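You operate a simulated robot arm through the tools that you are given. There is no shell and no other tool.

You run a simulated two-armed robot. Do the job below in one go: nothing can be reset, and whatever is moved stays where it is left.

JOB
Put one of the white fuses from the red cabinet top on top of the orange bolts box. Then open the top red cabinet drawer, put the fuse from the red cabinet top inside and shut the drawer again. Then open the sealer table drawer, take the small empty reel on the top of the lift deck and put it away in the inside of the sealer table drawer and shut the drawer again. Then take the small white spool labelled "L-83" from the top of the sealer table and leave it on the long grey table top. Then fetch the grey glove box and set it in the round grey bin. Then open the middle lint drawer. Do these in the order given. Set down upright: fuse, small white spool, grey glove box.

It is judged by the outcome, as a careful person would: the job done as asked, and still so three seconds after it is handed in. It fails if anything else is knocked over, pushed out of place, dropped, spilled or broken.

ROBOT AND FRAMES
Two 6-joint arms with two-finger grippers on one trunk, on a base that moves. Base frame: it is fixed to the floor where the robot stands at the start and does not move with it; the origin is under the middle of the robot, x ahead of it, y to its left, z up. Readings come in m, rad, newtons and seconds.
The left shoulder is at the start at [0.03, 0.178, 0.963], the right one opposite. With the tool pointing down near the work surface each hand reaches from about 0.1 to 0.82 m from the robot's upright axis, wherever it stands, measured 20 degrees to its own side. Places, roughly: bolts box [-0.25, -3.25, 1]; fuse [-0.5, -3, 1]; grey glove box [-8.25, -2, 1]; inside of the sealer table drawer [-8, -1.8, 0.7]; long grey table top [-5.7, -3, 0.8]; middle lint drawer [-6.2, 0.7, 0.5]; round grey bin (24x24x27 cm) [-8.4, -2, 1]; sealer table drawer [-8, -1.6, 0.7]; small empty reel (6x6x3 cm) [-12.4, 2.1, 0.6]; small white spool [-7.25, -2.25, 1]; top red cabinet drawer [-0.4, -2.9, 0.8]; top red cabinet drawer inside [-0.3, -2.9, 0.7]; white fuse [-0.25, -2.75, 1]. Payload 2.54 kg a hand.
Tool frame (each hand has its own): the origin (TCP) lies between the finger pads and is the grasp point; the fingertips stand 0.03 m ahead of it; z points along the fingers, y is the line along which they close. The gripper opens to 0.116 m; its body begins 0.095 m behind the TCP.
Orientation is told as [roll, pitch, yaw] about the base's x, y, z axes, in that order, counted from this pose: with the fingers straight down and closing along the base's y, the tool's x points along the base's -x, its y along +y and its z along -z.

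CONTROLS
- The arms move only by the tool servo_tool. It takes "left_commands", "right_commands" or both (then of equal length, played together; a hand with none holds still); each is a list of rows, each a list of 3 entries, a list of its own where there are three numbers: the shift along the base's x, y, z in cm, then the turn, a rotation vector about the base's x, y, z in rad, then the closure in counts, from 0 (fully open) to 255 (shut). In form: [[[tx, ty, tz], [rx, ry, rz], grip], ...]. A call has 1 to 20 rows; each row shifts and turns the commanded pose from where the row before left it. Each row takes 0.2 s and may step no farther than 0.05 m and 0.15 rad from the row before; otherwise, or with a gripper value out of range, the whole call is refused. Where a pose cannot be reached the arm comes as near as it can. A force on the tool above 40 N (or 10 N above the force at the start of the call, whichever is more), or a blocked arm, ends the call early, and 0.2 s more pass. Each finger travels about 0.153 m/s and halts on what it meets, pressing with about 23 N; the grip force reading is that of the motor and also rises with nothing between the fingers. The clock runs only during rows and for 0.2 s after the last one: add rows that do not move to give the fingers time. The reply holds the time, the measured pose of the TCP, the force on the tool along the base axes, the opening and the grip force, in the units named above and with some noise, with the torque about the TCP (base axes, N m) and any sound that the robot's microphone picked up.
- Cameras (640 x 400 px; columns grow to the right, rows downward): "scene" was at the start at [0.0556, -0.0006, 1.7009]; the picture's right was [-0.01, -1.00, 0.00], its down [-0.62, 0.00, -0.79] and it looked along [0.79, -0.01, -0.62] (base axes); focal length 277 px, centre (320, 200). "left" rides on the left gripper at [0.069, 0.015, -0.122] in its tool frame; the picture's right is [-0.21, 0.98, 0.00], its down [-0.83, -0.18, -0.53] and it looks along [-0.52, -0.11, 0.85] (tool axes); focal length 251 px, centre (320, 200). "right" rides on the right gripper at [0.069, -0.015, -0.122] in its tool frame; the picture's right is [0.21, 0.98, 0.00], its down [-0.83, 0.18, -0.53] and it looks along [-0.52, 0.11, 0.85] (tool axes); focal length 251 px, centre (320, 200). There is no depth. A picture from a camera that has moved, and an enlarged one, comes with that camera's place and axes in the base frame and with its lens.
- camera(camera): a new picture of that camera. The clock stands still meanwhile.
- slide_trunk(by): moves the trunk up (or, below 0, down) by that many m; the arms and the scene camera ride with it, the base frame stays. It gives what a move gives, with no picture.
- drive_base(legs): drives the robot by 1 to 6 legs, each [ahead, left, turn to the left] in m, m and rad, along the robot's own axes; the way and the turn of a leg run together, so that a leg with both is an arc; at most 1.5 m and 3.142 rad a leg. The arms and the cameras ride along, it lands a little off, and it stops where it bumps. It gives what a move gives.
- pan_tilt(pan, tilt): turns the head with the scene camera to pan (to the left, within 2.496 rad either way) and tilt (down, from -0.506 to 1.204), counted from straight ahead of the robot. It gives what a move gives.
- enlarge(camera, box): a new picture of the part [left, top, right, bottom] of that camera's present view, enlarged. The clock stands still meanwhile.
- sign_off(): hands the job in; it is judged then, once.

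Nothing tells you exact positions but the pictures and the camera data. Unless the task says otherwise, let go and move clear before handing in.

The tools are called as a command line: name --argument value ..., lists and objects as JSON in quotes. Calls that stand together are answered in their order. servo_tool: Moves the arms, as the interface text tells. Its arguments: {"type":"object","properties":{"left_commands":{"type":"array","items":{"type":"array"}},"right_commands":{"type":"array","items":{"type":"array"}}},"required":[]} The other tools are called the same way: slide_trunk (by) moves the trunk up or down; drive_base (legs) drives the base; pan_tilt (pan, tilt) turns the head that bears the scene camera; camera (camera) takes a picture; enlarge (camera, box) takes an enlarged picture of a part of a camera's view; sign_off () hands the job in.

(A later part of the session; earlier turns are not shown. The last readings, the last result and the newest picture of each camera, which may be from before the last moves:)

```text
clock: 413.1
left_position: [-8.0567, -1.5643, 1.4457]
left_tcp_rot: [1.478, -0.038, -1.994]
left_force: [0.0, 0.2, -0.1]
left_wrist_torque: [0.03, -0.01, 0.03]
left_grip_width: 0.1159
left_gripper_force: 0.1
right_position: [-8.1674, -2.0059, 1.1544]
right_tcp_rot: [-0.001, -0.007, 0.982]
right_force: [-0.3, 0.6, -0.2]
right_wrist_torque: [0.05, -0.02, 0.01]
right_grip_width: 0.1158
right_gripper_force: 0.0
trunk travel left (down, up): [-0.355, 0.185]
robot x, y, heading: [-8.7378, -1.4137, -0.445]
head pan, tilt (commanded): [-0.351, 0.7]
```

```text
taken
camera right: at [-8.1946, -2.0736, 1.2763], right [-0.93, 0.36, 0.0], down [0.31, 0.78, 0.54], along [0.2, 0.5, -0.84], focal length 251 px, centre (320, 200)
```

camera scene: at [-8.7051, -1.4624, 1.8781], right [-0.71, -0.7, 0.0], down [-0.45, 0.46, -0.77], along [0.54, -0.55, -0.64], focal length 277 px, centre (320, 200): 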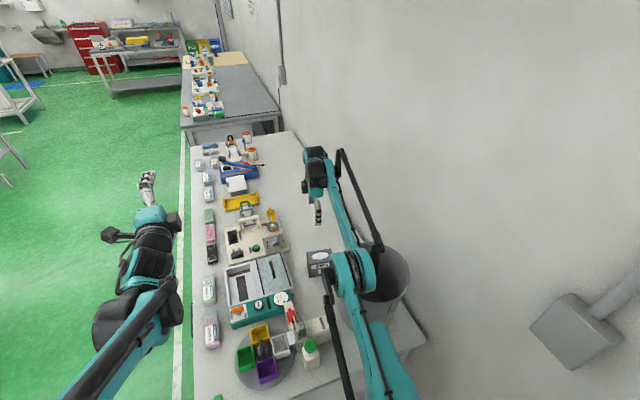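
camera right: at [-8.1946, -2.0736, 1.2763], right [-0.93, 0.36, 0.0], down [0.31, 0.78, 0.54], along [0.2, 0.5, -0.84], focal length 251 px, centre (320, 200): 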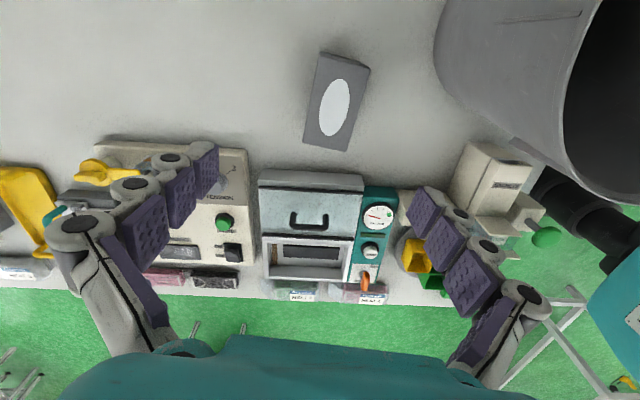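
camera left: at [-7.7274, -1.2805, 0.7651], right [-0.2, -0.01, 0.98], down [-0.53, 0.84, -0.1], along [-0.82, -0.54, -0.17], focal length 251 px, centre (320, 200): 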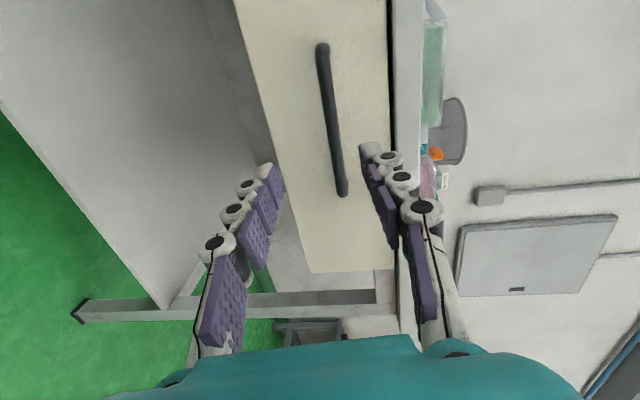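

That cleared it. The box is 2 cm to the side of the tool axis and well aligned in yaw. I'll correct and descend in stages.

servo_tool --right_commands '[[[-1.7, 0.6, 0], [0, 0, 0], 0], [[0, 0, -4], [0, 0, 0], 0], [[0, 0, -4], [0, 0, 0], 0], [[0, 0, -4], [0, 0, 0], 0], [[0, 0, 0], [0, 0, 0], 0]]'

camera --camera "right"

camera --camera "scene"

```text
clock: 414.3
left_position: [-8.0581, -1.5644, 1.4458]
left_tcp_rot: [1.479, -0.038, -1.996]
left_force: [0.4, 0.1, 0.0]
left_wrist_torque: [0.02, 0.02, 0.04]
left_grip_width: 0.1161
left_gripper_force: 0.1
right_position: [-8.1864, -1.998, 1.0348]
right_tcp_rot: [-0.001, -0.008, 0.981]
right_force: [-0.5, 0.0, -0.3]
right_wrist_torque: [-0.02, -0.01, 0.0]
right_grip_width: 0.1158
right_gripper_force: 0.0
trunk travel left (down, up): [-0.355, 0.185]
robot x, y, heading: [-8.737, -1.4138, -0.445]
head pan, tilt (commanded): [-0.351, 0.7]
```

```text
taken
camera right: at [-8.2133, -2.0655, 1.157], right [-0.93, 0.36, 0.0], down [0.31, 0.78, 0.54], along [0.2, 0.5, -0.84], focal length 251 px, centre (320, 200)
```

right: 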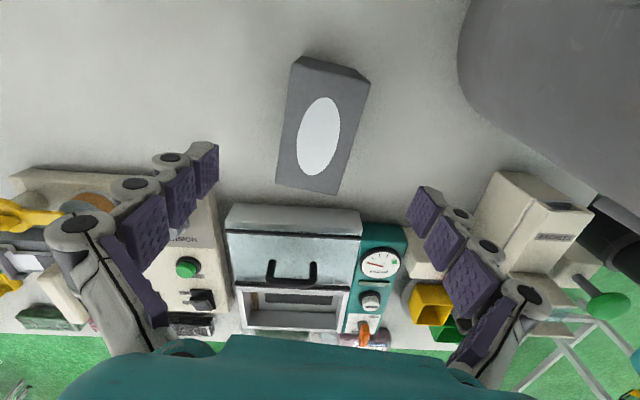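

```text
taken
camera scene: at [-8.7053, -1.4623, 1.8781], right [-0.71, -0.7, 0.0], down [-0.45, 0.46, -0.77], along [0.54, -0.55, -0.64], focal length 277 px, centre (320, 200)
```

scene: 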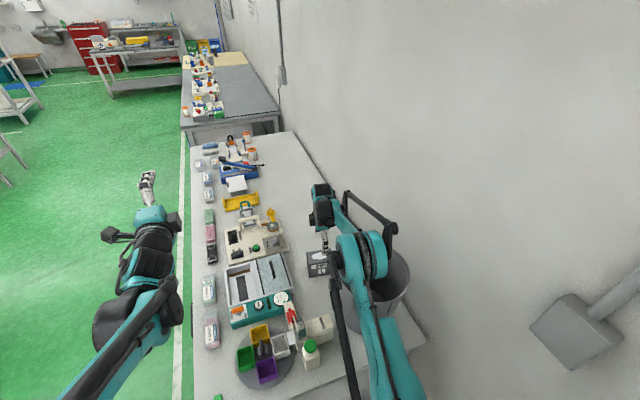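

Centred within half a centimetre, and the elbow is well above the bin. Descending to grasp height and closing.

servo_tool --right_commands '[[[0.3, -0.1, -4], [0, 0, 0], 0], [[0, 0, -4], [0, 0, 0], 0], [[0, 0, -4], [0, 0, 0], 0], [[0, 0, -2.5], [0, 0, 0], 0], [[0, 0, 0], [0, 0, 0], 0]]'

camera --camera "right"

```text
clock: 415.5
left_position: [-8.0581, -1.564, 1.4456]
left_tcp_rot: [1.481, -0.039, -1.995]
left_force: [0.3, -0.2, 0.2]
left_wrist_torque: [0.01, 0.0, 0.0]
left_grip_width: 0.116
left_gripper_force: 0.0
right_position: [-8.1983, -1.9878, 0.9019]
right_tcp_rot: [-0.004, -0.008, 0.981]
right_force: [0.5, 0.3, 0.0]
right_wrist_torque: [-0.01, 0.0, 0.0]
right_grip_width: 0.116
right_gripper_force: 0.1
right hand out of reach, approached as far as the arm can: row 3, 4
trunk travel left (down, up): [-0.355, 0.185]
robot x, y, heading: [-8.7381, -1.4118, -0.446]
head pan, tilt (commanded): [-0.351, 0.7]
```

```text
taken
camera right: at [-8.2248, -2.055, 1.0234], right [-0.93, 0.36, 0.0], down [0.31, 0.79, 0.54], along [0.2, 0.5, -0.84], focal length 251 px, centre (320, 200)
```

right: 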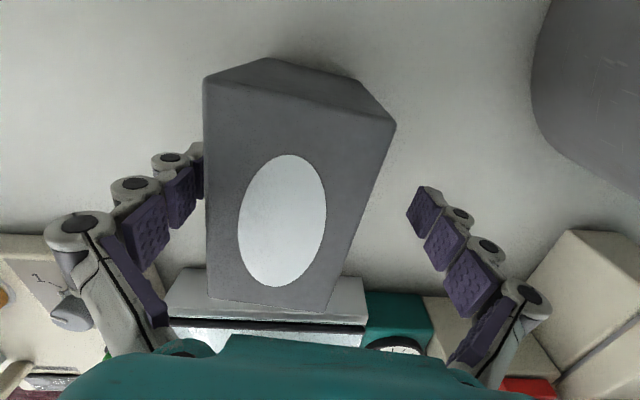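

The arm ran out of downward reach and crept sideways. I'll rise 4 cm, re-centre, then lower the trunk for the final descent.

servo_tool --right_commands '[[[0, 0, 3], [0, 0, 0], 0], [[0, 0, 2], [0, 0, 0], 0], [[1.3, -1.0, 0], [0, 0, 0], 0], [[0, 0, 0], [0, 0, 0], 0]]'

camera --camera "right"

```text
clock: 416.5
left_position: [-8.0583, -1.5633, 1.4463]
left_tcp_rot: [1.48, -0.038, -1.994]
left_force: [-1.1, -0.1, 0.2]
left_wrist_torque: [-0.02, 0.02, 0.0]
left_grip_width: 0.1158
left_gripper_force: 0.0
right_position: [-8.1844, -1.9986, 0.9536]
right_tcp_rot: [0.002, -0.008, 0.981]
right_force: [0.7, -0.4, 0.5]
right_wrist_torque: [-0.02, 0.01, -0.03]
right_grip_width: 0.1158
right_gripper_force: 0.0
trunk travel left (down, up): [-0.355, 0.185]
robot x, y, heading: [-8.733, -1.412, -0.44]
head pan, tilt (commanded): [-0.351, 0.7]
```

```text
taken
camera right: at [-8.2125, -2.0661, 1.075], right [-0.93, 0.36, 0.0], down [0.31, 0.78, 0.54], along [0.2, 0.5, -0.84], focal length 251 px, centre (320, 200)
```

right: 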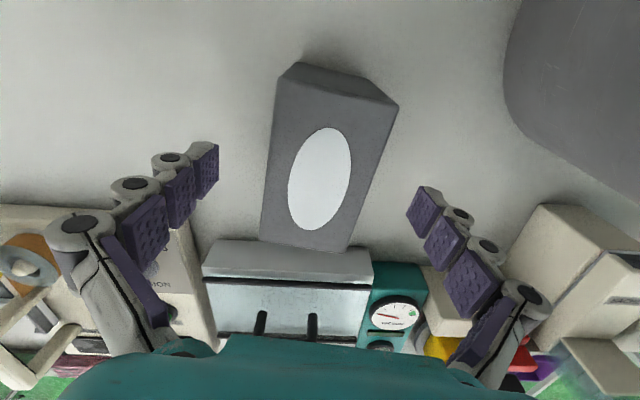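

Centred again. Lowering the trunk by 6.8 cm brings the pads around the upper half of the box; then I'll close.

slide_trunk --by -0.068

camera --camera "right"

```text
clock: 417.6
left_position: [-8.0584, -1.5643, 1.3797]
left_tcp_rot: [1.481, -0.039, -1.995]
left_force: [-1.3, 1.5, -1.0]
left_wrist_torque: [0.0, 0.01, -0.01]
left_grip_width: 0.1159
left_gripper_force: 0.1
right_position: [-8.1844, -2.0001, 0.8852]
right_tcp_rot: [0.001, -0.007, 0.98]
right_force: [0.1, 0.9, 0.0]
right_wrist_torque: [-0.01, 0.0, 0.01]
right_grip_width: 0.1159
right_gripper_force: 0.1
trunk travel left (down, up): [-0.287, 0.253]
robot x, y, heading: [-8.7387, -1.4143, -0.442]
head pan, tilt (commanded): [-0.351, 0.7]
```

```text
taken
camera right: at [-8.2122, -2.0662, 1.0066], right [-0.93, 0.36, 0.0], down [0.31, 0.78, 0.54], along [0.2, 0.5, -0.84], focal length 251 px, centre (320, 200)
```

right: 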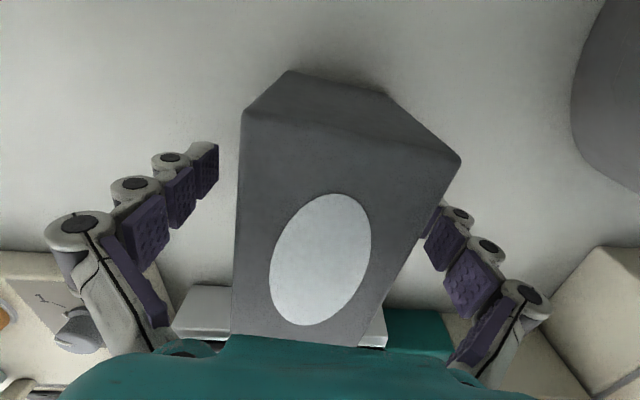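

The pads straddle the box, well aligned in yaw. Closing gently.

servo_tool --right_commands '[[[0, 0, 0], [0, 0, 0], 60], [[0, 0, 0], [0, 0, 0], 100], [[0, 0, 0], [0, 0, 0], 180], [[0, 0, 0], [0, 0, 0], 255], [[0, 0, 0], [0, 0, 0], 255]]'

camera --camera "right"

```text
clock: 418.8
left_position: [-8.0591, -1.5633, 1.3781]
left_tcp_rot: [1.48, -0.037, -1.995]
left_force: [-0.1, -0.2, 0.5]
left_wrist_torque: [0.02, -0.02, 0.0]
left_grip_width: 0.1163
left_gripper_force: 0.1
right_position: [-8.1847, -1.9989, 0.8848]
right_tcp_rot: [0.0, -0.007, 0.981]
right_force: [-0.3, 0.1, 2.0]
right_wrist_torque: [0.09, 0.12, -0.02]
right_grip_width: 0.0643
right_gripper_force: 23.3
trunk travel left (down, up): [-0.287, 0.253]
robot x, y, heading: [-8.7372, -1.415, -0.442]
head pan, tilt (commanded): [-0.351, 0.7]
```

```text
taken
camera right: at [-8.2122, -2.0663, 1.0064], right [-0.93, 0.36, 0.0], down [0.31, 0.78, 0.54], along [0.2, 0.5, -0.84], focal length 251 px, centre (320, 200)
```

right: 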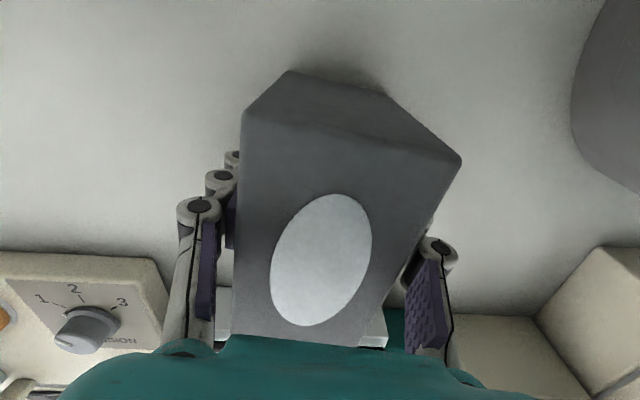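

Gripped at 64 mm. I'll lift by raising the trunk, keeping the arm posture, then a little more with the arm to clear the bin rim.

slide_trunk --by 0.03

slide_trunk --by 0.215

servo_tool --right_commands '[[[0, 0, 3], [0, 0, 0], 255], [[0, 0, 3], [0, 0, 0], 255], [[0, 0, 2], [0, 0, 0], 255], [[0, 0, 0], [0, 0, 0], 255]]'

camera --camera "right"

camera --camera "scene"

```text
clock: 419.6
left_position: [-8.0575, -1.5659, 1.4093]
left_tcp_rot: [1.481, -0.039, -1.994]
left_force: [0.1, 0.5, 0.2]
left_wrist_torque: [0.04, -0.05, 0.0]
left_grip_width: 0.116
left_gripper_force: 0.1
right_position: [-8.1848, -2.0008, 0.9135]
right_tcp_rot: [0.0, -0.007, 0.982]
right_force: [-0.3, -0.3, -2.1]
right_wrist_torque: [0.0, 0.0, 0.02]
right_grip_width: 0.0642
right_gripper_force: 22.6
trunk travel left (down, up): [-0.317, 0.223]
robot x, y, heading: [-8.731, -1.4148, -0.447]
head pan, tilt (commanded): [-0.351, 0.7]
```

```text
clock: 421.8
left_position: [-8.0585, -1.5648, 1.6225]
left_tcp_rot: [1.481, -0.038, -1.996]
left_force: [0.8, 0.2, 1.0]
left_wrist_torque: [0.02, 0.0, -0.02]
left_grip_width: 0.1161
left_gripper_force: 0.1
right_position: [-8.185, -1.9992, 1.1287]
right_tcp_rot: [0.0, -0.005, 0.979]
right_force: [0.3, -1.0, -1.4]
right_wrist_torque: [0.01, -0.02, 0.03]
right_grip_width: 0.0646
right_gripper_force: 23.0
trunk travel left (down, up): [-0.532, 0.008]
robot x, y, heading: [-8.7392, -1.4116, -0.442]
head pan, tilt (commanded): [-0.351, 0.7]
```

```text
clock: 422.8
left_position: [-8.0573, -1.5637, 1.6232]
left_tcp_rot: [1.48, -0.039, -1.994]
left_force: [0.5, -1.3, -0.5]
left_wrist_torque: [-0.01, 0.02, -0.02]
left_grip_width: 0.1159
left_gripper_force: 0.1
right_position: [-8.1857, -1.9999, 1.21]
right_tcp_rot: [0.0, -0.006, 0.982]
right_force: [-0.5, -1.5, -2.1]
right_wrist_torque: [-0.05, 0.01, 0.04]
right_grip_width: 0.0645
right_gripper_force: 23.0
trunk travel left (down, up): [-0.532, 0.008]
robot x, y, heading: [-8.7369, -1.4154, -0.447]
head pan, tilt (commanded): [-0.351, 0.7]
```

```text
taken
camera right: at [-8.2126, -2.067, 1.3316], right [-0.93, 0.36, 0.0], down [0.31, 0.78, 0.54], along [0.2, 0.5, -0.84], focal length 251 px, centre (320, 200)
```

right: 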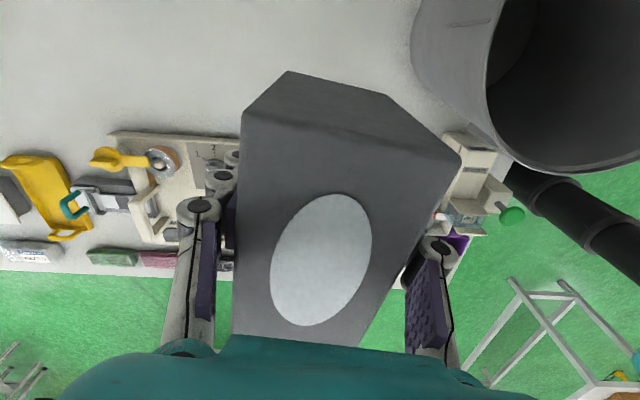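

```text
taken
camera scene: at [-8.7045, -1.463, 2.055], right [-0.71, -0.7, 0.0], down [-0.45, 0.46, -0.76], along [0.54, -0.55, -0.64], focal length 277 px, centre (320, 200)
```

scene: 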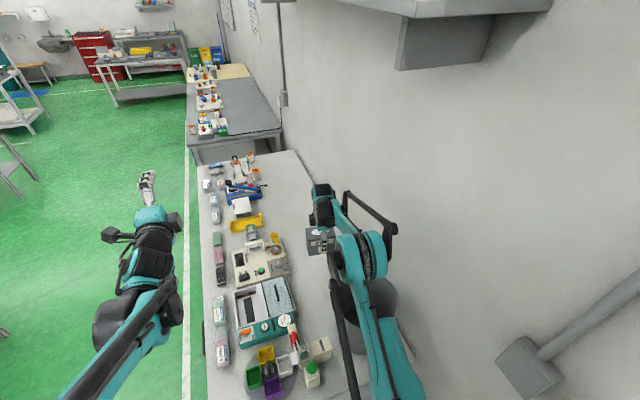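

The box is held and clears the rim by about 6 cm. Fitting the rim from two views gives a bin centre near [-8.438, -1.983]. Moving over it.

servo_tool --right_commands '[[[-4.2, 0.25, 0], [0, 0, 0], 255], [[-4.2, 0.25, 0], [0, 0, 0], 255], [[-4.2, 0.25, 0], [0, 0, 0], 255], [[-4.2, 0.25, 0], [0, 0, 0], 255], [[-4.2, 0.25, 0], [0, 0, 0], 255], [[-4.2, 0.25, 0], [0, 0, 0], 255], [[0, 0, 0], [0, 0, 0], 255]]'

camera --camera "right"

pan_tilt --pan -0.5 --tilt 1.0

camera --camera "scene"

```text
clock: 424.4
left_position: [-8.0572, -1.5639, 1.6236]
left_tcp_rot: [1.481, -0.038, -1.994]
left_force: [0.5, 0.7, 0.2]
left_wrist_torque: [0.06, -0.05, 0.0]
left_grip_width: 0.1163
left_gripper_force: 0.1
right_position: [-8.4362, -1.9832, 1.2088]
right_tcp_rot: [0.0, -0.007, 0.983]
right_force: [-0.1, -0.8, -2.4]
right_wrist_torque: [-0.02, 0.02, -0.01]
right_grip_width: 0.0643
right_gripper_force: 23.0
trunk travel left (down, up): [-0.532, 0.008]
robot x, y, heading: [-8.7387, -1.414, -0.446]
head pan, tilt (commanded): [-0.351, 0.7]
```

```text
taken
camera right: at [-8.4635, -2.051, 1.3306], right [-0.93, 0.36, 0.0], down [0.31, 0.78, 0.54], along [0.2, 0.5, -0.84], focal length 251 px, centre (320, 200)
```

right: 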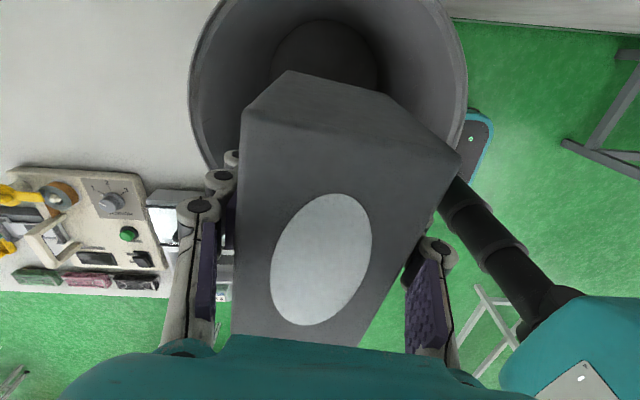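

```text
clock: 425.2
left_position: [-8.0583, -1.5639, 1.6241]
left_tcp_rot: [1.479, -0.038, -1.995]
left_force: [0.6, -0.4, -0.1]
left_wrist_torque: [0.03, -0.03, -0.05]
left_grip_width: 0.116
left_gripper_force: 0.0
right_position: [-8.4368, -1.9839, 1.2092]
right_tcp_rot: [0.001, -0.008, 0.98]
right_force: [0.1, -0.2, -2.1]
right_wrist_torque: [-0.01, -0.03, -0.01]
right_grip_width: 0.0645
right_gripper_force: 22.8
trunk travel left (down, up): [-0.532, 0.008]
robot x, y, heading: [-8.7359, -1.4138, -0.443]
head pan, tilt (commanded): [-0.499, 1.0]
```

```text
taken
camera scene: at [-8.7234, -1.4589, 2.0317], right [-0.81, -0.59, 0.0], down [-0.49, 0.68, -0.54], along [0.32, -0.44, -0.84], focal length 277 px, centre (320, 200)
```

scene: 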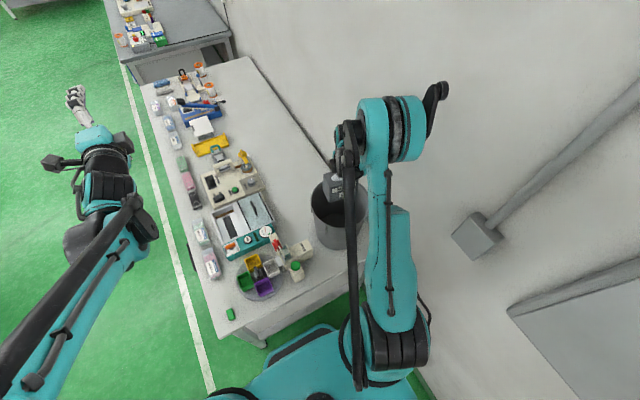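

From above I'm about 3.5 cm off the bin's centre. I'll shift over it, then lower using the trunk so the raised elbow posture stays clear.

servo_tool --right_commands '[[[-1.03, -1.37, 0], [0, 0, 0], 255], [[-1.03, -1.37, 0], [0, 0, 0], 255], [[0, 0, 0], [0, 0, 0], 255]]'

camera --camera "right"

enlarge --camera "scene" --box '[280, 80, 460, 260]'

```text
clock: 426.0
left_position: [-8.0581, -1.5641, 1.622]
left_tcp_rot: [1.479, -0.038, -1.996]
left_force: [0.3, 0.2, -0.8]
left_wrist_torque: [-0.02, 0.01, 0.02]
left_grip_width: 0.1163
left_gripper_force: 0.1
right_position: [-8.4579, -2.0106, 1.2105]
right_tcp_rot: [0.0, -0.005, 0.983]
right_force: [1.1, -0.1, -3.0]
right_wrist_torque: [0.03, 0.0, 0.0]
right_grip_width: 0.0646
right_gripper_force: 22.9
trunk travel left (down, up): [-0.532, 0.008]
robot x, y, heading: [-8.7355, -1.4163, -0.443]
head pan, tilt (commanded): [-0.499, 1.0]
```

```text
taken
camera right: at [-8.4848, -2.078, 1.3317], right [-0.93, 0.36, 0.0], down [0.31, 0.78, 0.54], along [0.2, 0.5, -0.84], focal length 251 px, centre (320, 200)
```

right: 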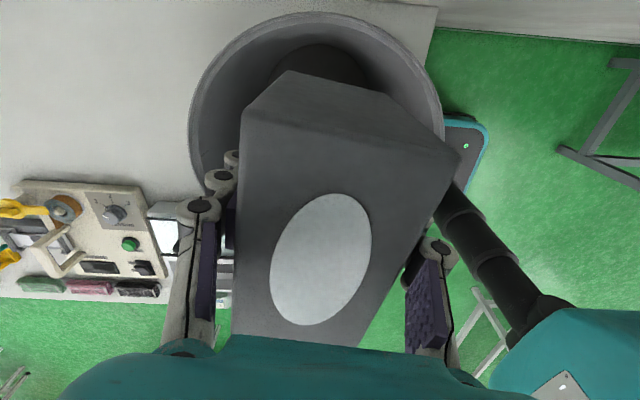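

```text
2.22 times, centred on (370, 170) of scene
camera zoom: at [-8.7228, -1.458, 2.0317], right [-0.81, -0.59, 0.0], down [-0.49, 0.68, -0.54], along [0.32, -0.44, -0.84], focal length 615 px, centre (209, 267)
```

zoom: 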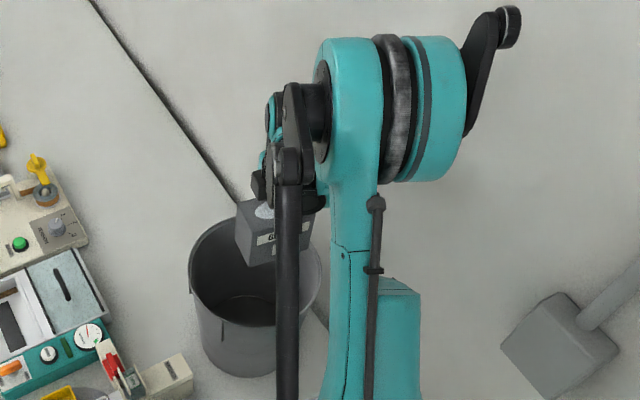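

Re-measuring with the rim's near edge shows I over-corrected. The bin's centre is about 2.7 cm back the other way, so I'll move there and verify.

servo_tool --right_commands '[[[0.7, 1.2, 0], [0, 0, 0], 255], [[0.67, 1.16, 0], [0, 0, 0], 255], [[0, 0, 0], [0, 0, 0], 255]]'

slide_trunk --by -0.07

camera --camera "right"

enlarge --camera "scene" --box '[280, 80, 460, 260]'

```text
clock: 426.8
left_position: [-8.0592, -1.5644, 1.6233]
left_tcp_rot: [1.48, -0.039, -1.995]
left_force: [0.1, -1.1, -0.5]
left_wrist_torque: [0.02, 0.0, 0.03]
left_grip_width: 0.1161
left_gripper_force: 0.1
right_position: [-8.4453, -1.9881, 1.2106]
right_tcp_rot: [0.001, -0.008, 0.98]
right_force: [-0.2, 0.3, -2.9]
right_wrist_torque: [0.0, 0.0, -0.01]
right_grip_width: 0.0646
right_gripper_force: 22.6
trunk travel left (down, up): [-0.532, 0.008]
robot x, y, heading: [-8.7372, -1.4165, -0.445]
head pan, tilt (commanded): [-0.499, 1.0]
```

```text
clock: 427.9
left_position: [-8.0589, -1.5654, 1.5527]
left_tcp_rot: [1.481, -0.038, -1.996]
left_force: [0.2, 0.1, 1.3]
left_wrist_torque: [-0.03, 0.04, -0.02]
left_grip_width: 0.1161
left_gripper_force: 0.0
right_position: [-8.4448, -1.9884, 1.1391]
right_tcp_rot: [-0.001, -0.006, 0.981]
right_force: [-0.2, -0.9, -1.7]
right_wrist_torque: [-0.03, 0.01, 0.0]
right_grip_width: 0.0644
right_gripper_force: 23.5
trunk travel left (down, up): [-0.462, 0.078]
robot x, y, heading: [-8.7387, -1.4151, -0.445]
head pan, tilt (commanded): [-0.499, 1.0]
```

```text
taken
camera right: at [-8.4721, -2.0542, 1.2612], right [-0.93, 0.36, 0.0], down [0.31, 0.78, 0.54], along [0.2, 0.5, -0.84], focal length 251 px, centre (320, 200)
```

right: 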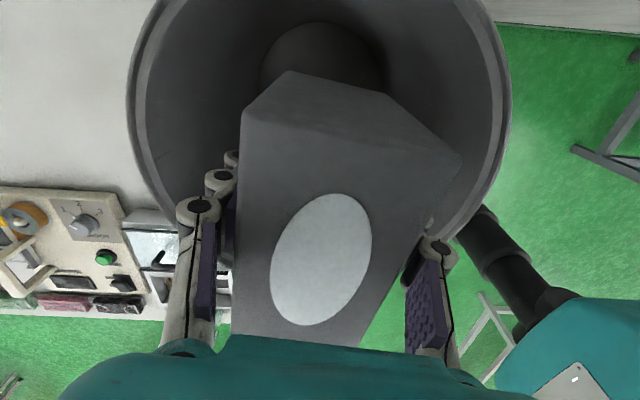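

```text
2.22 times, centred on (370, 170) of scene
camera zoom: at [-8.7236, -1.4589, 1.9618], right [-0.81, -0.59, 0.0], down [-0.49, 0.68, -0.54], along [0.32, -0.44, -0.84], focal length 615 px, centre (209, 267)
```

zoom: 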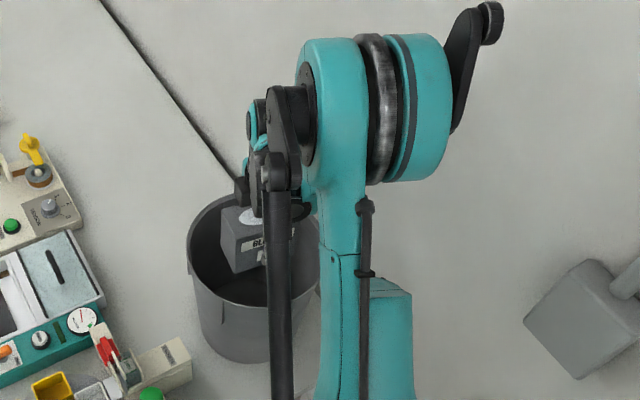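

Now centred both ways: the box is entering the rim with even margins. Lowering by trunk in stages.

slide_trunk --by -0.09

camera --camera "right"

enlarge --camera "scene" --box '[280, 80, 460, 260]'

```text
clock: 429.2
left_position: [-8.058, -1.5641, 1.4637]
left_tcp_rot: [1.479, -0.039, -1.995]
left_force: [0.3, 0.4, -0.7]
left_wrist_torque: [0.02, 0.02, -0.01]
left_grip_width: 0.1161
left_gripper_force: 0.1
right_position: [-8.4469, -1.9871, 1.0499]
right_tcp_rot: [0.0, -0.006, 0.981]
right_force: [-0.4, -1.6, -1.9]
right_wrist_torque: [0.0, 0.01, 0.02]
right_grip_width: 0.0645
right_gripper_force: 23.2
trunk travel left (down, up): [-0.372, 0.168]
robot x, y, heading: [-8.7388, -1.4136, -0.449]
head pan, tilt (commanded): [-0.499, 1.0]
```

```text
taken
camera right: at [-8.4722, -2.054, 1.1713], right [-0.93, 0.36, 0.0], down [0.31, 0.78, 0.54], along [0.2, 0.5, -0.84], focal length 251 px, centre (320, 200)
```

right: 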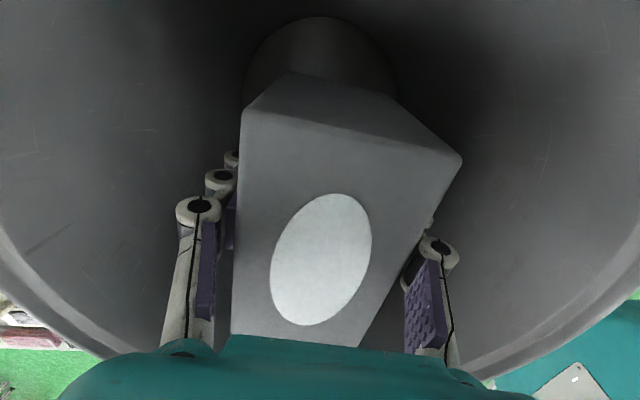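

```text
2.22 times, centred on (370, 170) of scene
camera zoom: at [-8.7236, -1.4585, 1.8718], right [-0.81, -0.59, 0.0], down [-0.49, 0.68, -0.54], along [0.32, -0.44, -0.84], focal length 615 px, centre (209, 267)
```

zoom: 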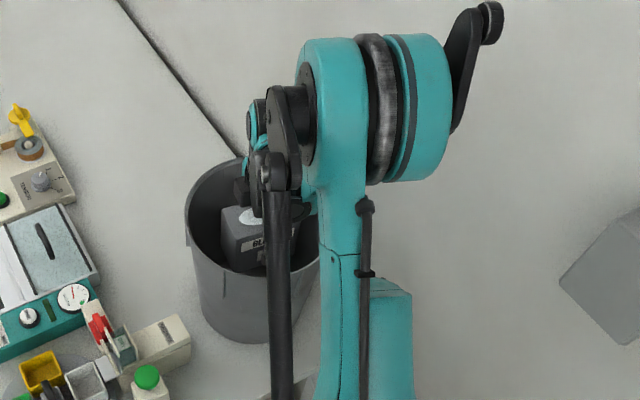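

Well centred inside the bin. Continuing down.

slide_trunk --by -0.09

camera --camera "right"

enlarge --camera "scene" --box '[280, 80, 460, 260]'

```text
clock: 430.4
left_position: [-8.0581, -1.5636, 1.3738]
left_tcp_rot: [1.48, -0.038, -1.993]
left_force: [0.8, 0.0, -0.3]
left_wrist_torque: [0.02, 0.03, -0.02]
left_grip_width: 0.116
left_gripper_force: 0.1
right_position: [-8.4466, -1.9862, 0.9587]
right_tcp_rot: [-0.001, -0.007, 0.98]
right_force: [-0.4, 0.2, -2.3]
right_wrist_torque: [-0.01, -0.01, -0.01]
right_grip_width: 0.0644
right_gripper_force: 22.8
trunk travel left (down, up): [-0.282, 0.258]
robot x, y, heading: [-8.7349, -1.4154, -0.444]
head pan, tilt (commanded): [-0.499, 1.0]
```

```text
taken
camera right: at [-8.4722, -2.054, 1.0813], right [-0.93, 0.36, 0.0], down [0.31, 0.78, 0.54], along [0.2, 0.5, -0.84], focal length 251 px, centre (320, 200)
```

right: 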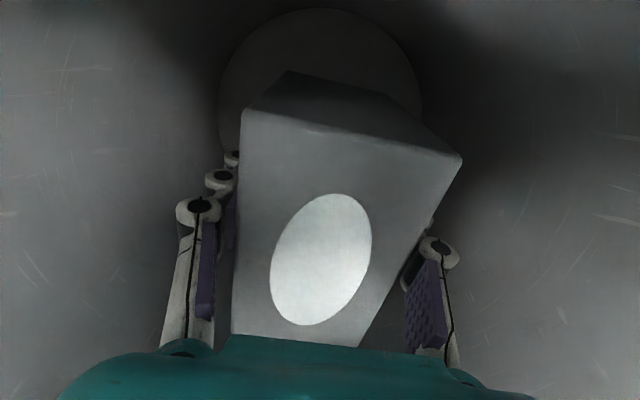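

```text
2.22 times, centred on (370, 170) of scene
camera zoom: at [-8.7236, -1.4586, 1.7818], right [-0.81, -0.59, 0.0], down [-0.49, 0.68, -0.54], along [0.32, -0.44, -0.84], focal length 615 px, centre (209, 267)
```

zoom: 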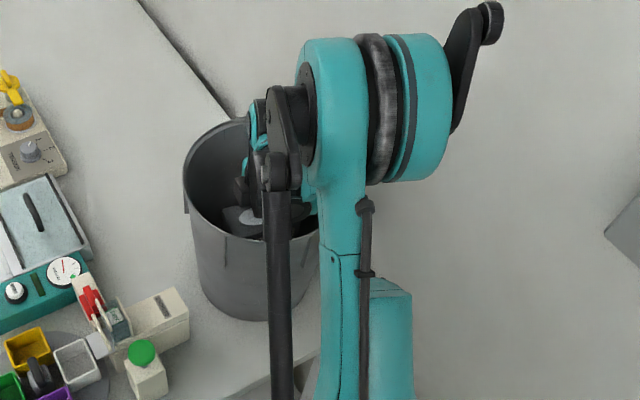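

Nearly at the bottom. Small trunk steps now, watching the force.

slide_trunk --by -0.045

slide_trunk --by -0.01

camera --camera "right"

```text
clock: 431.3
left_position: [-8.0583, -1.5646, 1.3281]
left_tcp_rot: [1.48, -0.039, -1.994]
left_force: [0.1, -0.5, 0.0]
left_wrist_torque: [0.02, 0.02, -0.03]
left_grip_width: 0.1159
left_gripper_force: 0.0
right_position: [-8.4452, -1.9873, 0.9148]
right_tcp_rot: [0.001, -0.007, 0.981]
right_force: [-0.1, 0.5, -1.8]
right_wrist_torque: [0.0, 0.02, 0.01]
right_grip_width: 0.0643
right_gripper_force: 23.0
trunk travel left (down, up): [-0.237, 0.303]
robot x, y, heading: [-8.7306, -1.4138, -0.449]
head pan, tilt (commanded): [-0.499, 1.0]
```

```text
clock: 431.9
left_position: [-8.0581, -1.5651, 1.3191]
left_tcp_rot: [1.481, -0.039, -1.994]
left_force: [-0.8, -0.2, 0.2]
left_wrist_torque: [0.02, -0.01, 0.01]
left_grip_width: 0.116
left_gripper_force: 0.0
right_position: [-8.4458, -1.9858, 0.9039]
right_tcp_rot: [-0.001, -0.008, 0.978]
right_force: [-0.1, 0.3, -1.7]
right_wrist_torque: [0.01, 0.03, -0.01]
right_grip_width: 0.0646
right_gripper_force: 22.9
trunk travel left (down, up): [-0.227, 0.313]
robot x, y, heading: [-8.7363, -1.4148, -0.447]
head pan, tilt (commanded): [-0.499, 1.0]
```

```text
taken
camera right: at [-8.4722, -2.0539, 1.0265], right [-0.93, 0.36, 0.0], down [0.31, 0.78, 0.54], along [0.2, 0.5, -0.84], focal length 251 px, centre (320, 200)
```

right: 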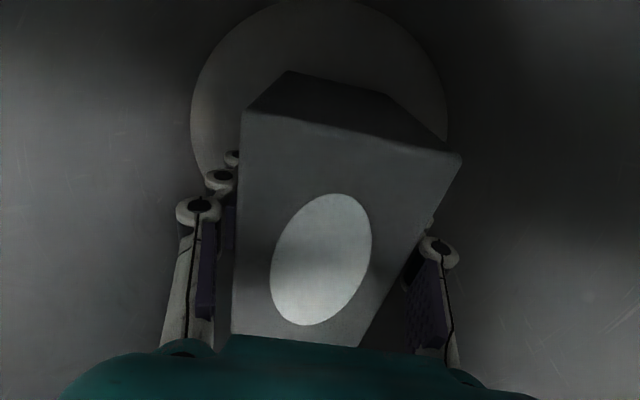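

slide_trunk --by -0.006

slide_trunk --by -0.004

```text
clock: 432.4
left_position: [-8.0628, -1.558, 1.3161]
left_tcp_rot: [1.484, -0.042, -1.995]
left_force: [0.0, 0.6, -0.8]
left_wrist_torque: [0.01, 0.02, 0.01]
left_grip_width: 0.1161
left_gripper_force: 0.1
right_position: [-8.4481, -1.9842, 0.904]
right_tcp_rot: [-0.006, -0.006, 0.983]
right_force: [0.1, -0.7, -2.3]
right_wrist_torque: [-0.02, 0.02, -0.02]
right_grip_width: 0.0646
right_gripper_force: 22.7
trunk travel left (down, up): [-0.221, 0.319]
robot x, y, heading: [-8.7384, -1.4167, -0.449]
head pan, tilt (commanded): [-0.499, 1.0]
```

```text
clock: 432.9
left_position: [-8.0651, -1.5551, 1.3143]
left_tcp_rot: [1.49, -0.044, -1.995]
left_force: [-0.6, -0.9, -0.3]
left_wrist_torque: [-0.02, -0.03, 0.0]
left_grip_width: 0.1162
left_gripper_force: 0.2
right_position: [-8.4517, -1.9808, 0.9043]
right_tcp_rot: [-0.01, -0.003, 0.98]
right_force: [0.2, 0.8, -2.1]
right_wrist_torque: [0.03, 0.04, 0.0]
right_grip_width: 0.0643
right_gripper_force: 23.2
trunk travel left (down, up): [-0.217, 0.323]
robot x, y, heading: [-8.7385, -1.4166, -0.451]
head pan, tilt (commanded): [-0.499, 1.0]
```

The trunk moved but the hand did not, and the body tilted slightly, so some part of the arm is resting on something. I'll raise back at once and look.

slide_trunk --by 0.015

camera --camera "scene"

enlarge --camera "scene" --box '[270, 60, 470, 260]'

```text
clock: 433.6
left_position: [-8.0575, -1.5623, 1.3233]
left_tcp_rot: [1.48, -0.038, -1.996]
left_force: [-0.1, 0.6, 0.0]
left_wrist_torque: [0.01, 0.02, -0.03]
left_grip_width: 0.1156
left_gripper_force: 0.1
right_position: [-8.445, -1.9866, 0.909]
right_tcp_rot: [-0.003, -0.006, 0.982]
right_force: [-0.5, -0.8, -1.9]
right_wrist_torque: [-0.02, -0.07, 0.0]
right_grip_width: 0.0642
right_gripper_force: 22.8
trunk travel left (down, up): [-0.232, 0.308]
robot x, y, heading: [-8.7345, -1.4137, -0.446]
head pan, tilt (commanded): [-0.499, 1.0]
```

```text
taken
camera scene: at [-8.7238, -1.4572, 1.7309], right [-0.81, -0.59, 0.0], down [-0.49, 0.68, -0.54], along [0.32, -0.44, -0.84], focal length 277 px, centre (320, 200)
```

scene: 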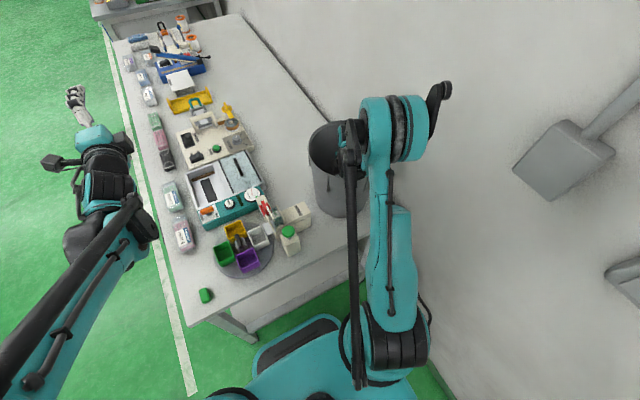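

```text
2.00 times, centred on (370, 160) of scene
camera zoom: at [-8.7238, -1.4572, 1.7309], right [-0.81, -0.59, 0.0], down [-0.49, 0.68, -0.54], along [0.32, -0.44, -0.84], focal length 553 px, centre (220, 280)
```

zoom: 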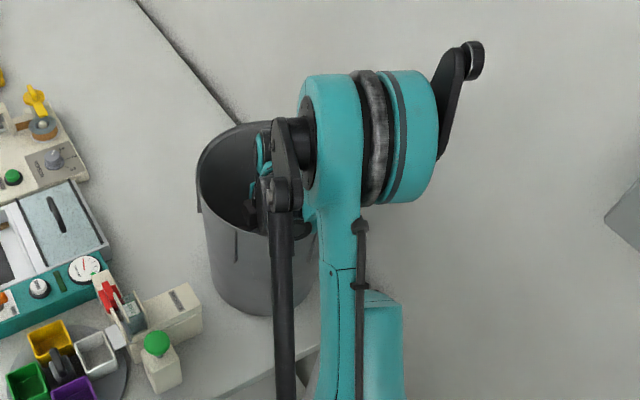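

The gap under the box is about 1.5 cm. Lowering with the wrist rather than the trunk moves the elbow less, so I'll try small arm steps and watch for any body tilt.

servo_tool --right_commands '[[[0, 0, -0.4], [0, 0, 0], 255], [[0, 0, -0.4], [0, 0, 0], 255], [[0, 0, 0], [0, 0, 0], 255]]'

servo_tool --right_commands '[[[0, 0, -0.4], [0, 0, 0], 255], [[0, 0, 0], [0, 0, 0], 255]]'

```text
clock: 434.4
left_position: [-8.0595, -1.5615, 1.3254]
left_tcp_rot: [1.482, -0.039, -1.995]
left_force: [-0.9, 0.1, -0.2]
left_wrist_torque: [-0.01, 0.01, -0.01]
left_grip_width: 0.1159
left_gripper_force: 0.0
right_position: [-8.4453, -1.9855, 0.9048]
right_tcp_rot: [-0.004, -0.006, 0.98]
right_force: [0.4, 0.3, -1.8]
right_wrist_torque: [-0.02, -0.02, 0.01]
right_grip_width: 0.0644
right_gripper_force: 23.1
trunk travel left (down, up): [-0.232, 0.308]
robot x, y, heading: [-8.7382, -1.4161, -0.446]
head pan, tilt (commanded): [-0.499, 1.0]
```

```text
clock: 435.0
left_position: [-8.0636, -1.5576, 1.3274]
left_tcp_rot: [1.485, -0.042, -1.995]
left_force: [-1.1, 0.3, 0.6]
left_wrist_torque: [-0.01, 0.01, -0.04]
left_grip_width: 0.1157
left_gripper_force: 0.2
right_position: [-8.4482, -1.9831, 0.9041]
right_tcp_rot: [-0.006, -0.003, 0.981]
right_force: [1.2, 0.6, -1.5]
right_wrist_torque: [-0.01, 0.02, 0.0]
right_grip_width: 0.0643
right_gripper_force: 22.7
trunk travel left (down, up): [-0.232, 0.308]
robot x, y, heading: [-8.7393, -1.418, -0.446]
head pan, tilt (commanded): [-0.499, 1.0]
```

Contact occurs at the same hand height again, so part of the wrist touches the rim on the wall side. I'll rise a little, shift 1 cm away from that side and try lowering again.

servo_tool --right_commands '[[[0, 0, 1.4], [0, 0, 0], 255], [[0.9, 0.7, 0], [0, 0, 0], 255], [[0, 0, -0.5], [0, 0, 0], 255], [[0, 0, 0], [0, 0, 0], 255]]'

camera --camera "right"

servo_tool --right_commands '[[[0, 0, -0.5], [0, 0, 0], 255], [[0, 0, -0.4], [0, 0, 0], 255], [[0, 0, 0], [0, 0, 0], 255]]'

```text
clock: 436.0
left_position: [-8.0589, -1.5628, 1.3244]
left_tcp_rot: [1.481, -0.04, -1.995]
left_force: [0.4, 0.4, 0.0]
left_wrist_torque: [0.03, 0.02, -0.02]
left_grip_width: 0.1161
left_gripper_force: 0.0
right_position: [-8.4368, -1.9777, 0.9072]
right_tcp_rot: [0.001, -0.006, 0.982]
right_force: [-0.2, -0.5, -1.9]
right_wrist_torque: [0.0, -0.02, -0.01]
right_grip_width: 0.0643
right_gripper_force: 22.9
trunk travel left (down, up): [-0.232, 0.308]
robot x, y, heading: [-8.7368, -1.4145, -0.449]
head pan, tilt (commanded): [-0.499, 1.0]
```

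```text
taken
camera right: at [-8.4627, -2.0449, 1.0288], right [-0.93, 0.36, 0.0], down [0.31, 0.79, 0.54], along [0.2, 0.5, -0.84], focal length 251 px, centre (320, 200)
```

right: 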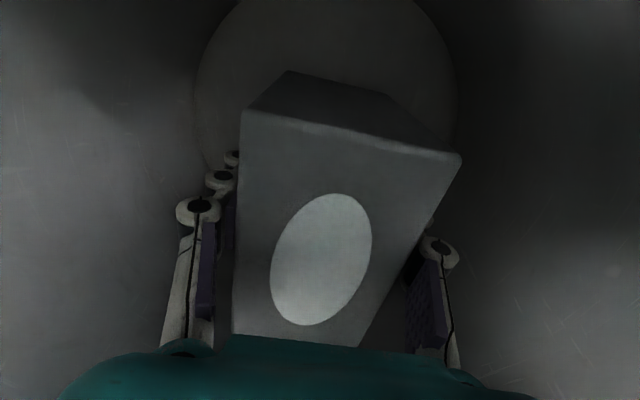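

```text
clock: 436.8
left_position: [-8.0613, -1.556, 1.3268]
left_tcp_rot: [1.485, -0.042, -1.994]
left_force: [0.3, 0.9, -1.0]
left_wrist_torque: [-0.03, 0.01, -0.01]
left_grip_width: 0.1159
left_gripper_force: 0.1
right_position: [-8.4371, -1.9731, 0.9045]
right_tcp_rot: [-0.006, -0.002, 0.983]
right_force: [-0.5, 0.6, -1.6]
right_wrist_torque: [0.01, 0.01, -0.01]
right_grip_width: 0.0646
right_gripper_force: 23.4
trunk travel left (down, up): [-0.232, 0.308]
robot x, y, heading: [-8.7346, -1.4177, -0.45]
head pan, tilt (commanded): [-0.499, 1.0]
```

The forearm housing meets the rim whichever way I shift, because I hold the box too low. Rather than drop it, I'll take it back to its clear spot on the table and re-grip it about 3 cm higher.

slide_trunk --by 0.15

slide_trunk --by 0.15

servo_tool --right_commands '[[[0, 0, 0.5], [0, 0, 0], 255], [[4.15, -0.4, 0], [0, 0, 0], 255], [[4.15, -0.4, 0], [0, 0, 0], 255], [[4.15, -0.4, 0], [0, 0, 0], 255], [[4.15, -0.4, 0], [0, 0, 0], 255], [[4.15, -0.4, 0], [0, 0, 0], 255], [[4.2, -0.4, 0], [0, 0, 0], 255], [[0, 0, 0], [0, 0, 0], 255]]'

camera --camera "right"

camera --camera "scene"

```text
clock: 438.5
left_position: [-8.0572, -1.5649, 1.4723]
left_tcp_rot: [1.481, -0.038, -1.994]
left_force: [1.0, 0.0, -0.4]
left_wrist_torque: [-0.05, 0.04, 0.0]
left_grip_width: 0.116
left_gripper_force: 0.0
right_position: [-8.4355, -1.9797, 1.0495]
right_tcp_rot: [0.0, -0.006, 0.981]
right_force: [0.8, -0.4, -1.3]
right_wrist_torque: [0.0, 0.01, -0.03]
right_grip_width: 0.0645
right_gripper_force: 22.7
trunk travel left (down, up): [-0.382, 0.158]
robot x, y, heading: [-8.7357, -1.4176, -0.445]
head pan, tilt (commanded): [-0.499, 1.0]
```

```text
clock: 440.3
left_position: [-8.0577, -1.5653, 1.6232]
left_tcp_rot: [1.481, -0.039, -1.995]
left_force: [-0.8, 1.1, 0.3]
left_wrist_torque: [0.0, 0.03, -0.01]
left_grip_width: 0.1161
left_gripper_force: 0.1
right_position: [-8.4356, -1.9798, 1.1971]
right_tcp_rot: [-0.001, -0.008, 0.98]
right_force: [0.2, -0.4, -1.7]
right_wrist_torque: [0.0, 0.01, -0.02]
right_grip_width: 0.0643
right_gripper_force: 23.1
trunk travel left (down, up): [-0.532, 0.008]
robot x, y, heading: [-8.7389, -1.4106, -0.444]
head pan, tilt (commanded): [-0.499, 1.0]
```

```text
clock: 442.1
left_position: [-8.0591, -1.5646, 1.6233]
left_tcp_rot: [1.48, -0.037, -1.995]
left_force: [-0.5, -0.2, -0.4]
left_wrist_torque: [0.02, -0.01, 0.03]
left_grip_width: 0.1159
left_gripper_force: 0.0
right_position: [-8.185, -2.0031, 1.2031]
right_tcp_rot: [0.001, -0.007, 0.981]
right_force: [-0.1, 0.0, -1.7]
right_wrist_torque: [-0.04, -0.02, 0.0]
right_grip_width: 0.0646
right_gripper_force: 23.4
trunk travel left (down, up): [-0.532, 0.008]
robot x, y, heading: [-8.7366, -1.4134, -0.441]
head pan, tilt (commanded): [-0.499, 1.0]
```

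```text
taken
camera right: at [-8.2125, -2.0709, 1.3251], right [-0.93, 0.36, 0.0], down [0.31, 0.78, 0.54], along [0.2, 0.5, -0.84], focal length 251 px, centre (320, 200)
```

right: 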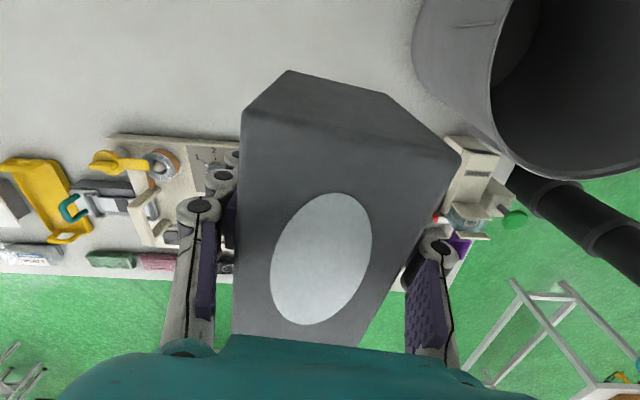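

```text
taken
camera scene: at [-8.7243, -1.4586, 2.0317], right [-0.81, -0.59, 0.0], down [-0.49, 0.68, -0.54], along [0.32, -0.44, -0.84], focal length 277 px, centre (320, 200)
```

scene: 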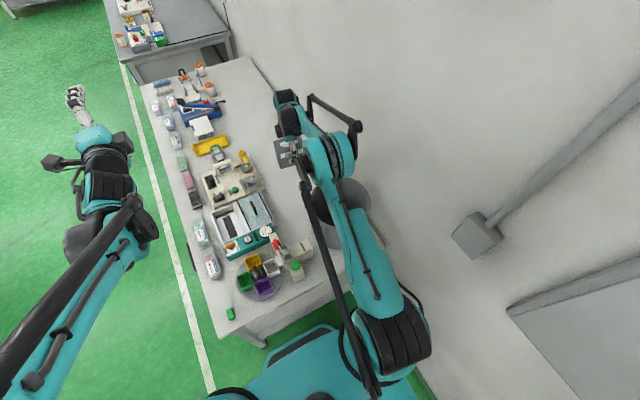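

Back over the clear spot, with the bin unmoved. Lowering to the table.

slide_trunk --by -0.245

servo_tool --right_commands '[[[0, 0, -2.5], [0, 0, 0], 255], [[0, 0, -2.5], [0, 0, 0], 255], [[0, 0, -1.2], [0, 0, 0], 255], [[0, 0, 0], [0, 0, 0], 255]]'

servo_tool --right_commands '[[[0, 0, -0.3], [0, 0, 0], 255], [[0, 0, -0.3], [0, 0, 0], 255], [[0, 0, 0], [0, 0, 0], 255]]'

```text
clock: 444.6
left_position: [-8.0588, -1.564, 1.3784]
left_tcp_rot: [1.481, -0.039, -1.993]
left_force: [0.0, 0.1, 0.4]
left_wrist_torque: [0.01, -0.02, 0.03]
left_grip_width: 0.1159
left_gripper_force: 0.0
right_position: [-8.186, -2.0034, 0.9586]
right_tcp_rot: [0.0, -0.007, 0.981]
right_force: [-0.8, 0.5, -1.5]
right_wrist_torque: [0.04, -0.01, 0.03]
right_grip_width: 0.0644
right_gripper_force: 22.7
trunk travel left (down, up): [-0.287, 0.253]
robot x, y, heading: [-8.7375, -1.4121, -0.444]
head pan, tilt (commanded): [-0.499, 1.0]
```

```text
clock: 445.6
left_position: [-8.0577, -1.5632, 1.3778]
left_tcp_rot: [1.479, -0.038, -1.994]
left_force: [-0.4, 0.1, -0.3]
left_wrist_torque: [-0.02, 0.0, 0.04]
left_grip_width: 0.1159
left_gripper_force: 0.1
right_position: [-8.1835, -2.004, 0.8965]
right_tcp_rot: [0.0, -0.006, 0.982]
right_force: [0.0, -0.4, -2.1]
right_wrist_torque: [-0.01, -0.03, -0.03]
right_grip_width: 0.0646
right_gripper_force: 23.4
trunk travel left (down, up): [-0.287, 0.253]
robot x, y, heading: [-8.7369, -1.4157, -0.447]
head pan, tilt (commanded): [-0.499, 1.0]
```

```text
clock: 446.4
left_position: [-8.0569, -1.5639, 1.378]
left_tcp_rot: [1.479, -0.038, -1.995]
left_force: [-0.2, 0.2, 0.5]
left_wrist_torque: [0.01, 0.02, 0.0]
left_grip_width: 0.1159
left_gripper_force: 0.0
right_position: [-8.1851, -2.0047, 0.8892]
right_tcp_rot: [0.0, -0.007, 0.982]
right_force: [0.1, 0.9, -2.0]
right_wrist_torque: [-0.01, 0.02, 0.01]
right_grip_width: 0.0643
right_gripper_force: 22.5
trunk travel left (down, up): [-0.287, 0.253]
robot x, y, heading: [-8.7361, -1.4183, -0.446]
head pan, tilt (commanded): [-0.499, 1.0]
```

servo_tool --right_commands '[[[0, 0, -0.3], [0, 0, 0], 255], [[0, 0, -0.2], [0, 0, 0], 255], [[0, 0, 0], [0, 0, 0], 255]]'

```text
clock: 447.2
left_position: [-8.0581, -1.5643, 1.3788]
left_tcp_rot: [1.48, -0.037, -1.995]
left_force: [-0.9, 0.3, -0.1]
left_wrist_torque: [-0.03, -0.02, 0.02]
left_grip_width: 0.116
left_gripper_force: 0.1
right_position: [-8.1862, -2.0045, 0.8857]
right_tcp_rot: [0.0, -0.006, 0.98]
right_force: [0.2, -1.0, 0.9]
right_wrist_torque: [0.13, -0.05, -0.06]
right_grip_width: 0.0641
right_gripper_force: 23.1
trunk travel left (down, up): [-0.287, 0.253]
robot x, y, heading: [-8.7394, -1.4132, -0.448]
head pan, tilt (commanded): [-0.499, 1.0]
```

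The box is back on the table. I'll open a little, rise 3.2 cm and re-grip near the top.

servo_tool --right_commands '[[[0, 0, 0], [0, 0, 0], 116], [[0, 0, 0], [0, 0, 0], 108], [[0, 0, 0], [0, 0, 0], 98], [[0, 0, 0], [0, 0, 0], 84], [[0, 0, 0], [0, 0, 0], 84], [[0, 0, 1.6], [0, 0, 0], 84], [[0, 0, 1.6], [0, 0, 0], 84], [[0, 0, 0], [0, 0, 0], 84]]'

camera --camera "right"

```text
clock: 449.0
left_position: [-8.0583, -1.5644, 1.3783]
left_tcp_rot: [1.48, -0.042, -1.995]
left_force: [-0.5, 0.3, -0.8]
left_wrist_torque: [0.02, 0.02, 0.01]
left_grip_width: 0.1161
left_gripper_force: 0.0
right_position: [-8.1839, -2.0047, 0.9176]
right_tcp_rot: [0.0, -0.007, 0.982]
right_force: [0.3, -0.1, -0.7]
right_wrist_torque: [0.01, 0.01, -0.01]
right_grip_width: 0.078
right_gripper_force: 0.1
trunk travel left (down, up): [-0.287, 0.253]
robot x, y, heading: [-8.7375, -1.4136, -0.443]
head pan, tilt (commanded): [-0.499, 1.0]
```

```text
taken
camera right: at [-8.211, -2.071, 1.039], right [-0.93, 0.36, 0.0], down [0.31, 0.78, 0.54], along [0.2, 0.5, -0.84], focal length 251 px, centre (320, 200)
```

right: 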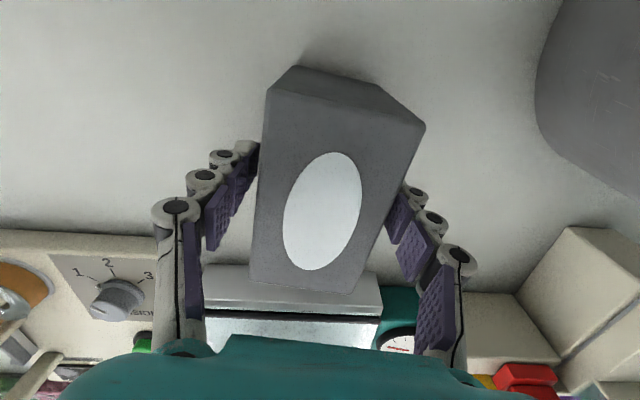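

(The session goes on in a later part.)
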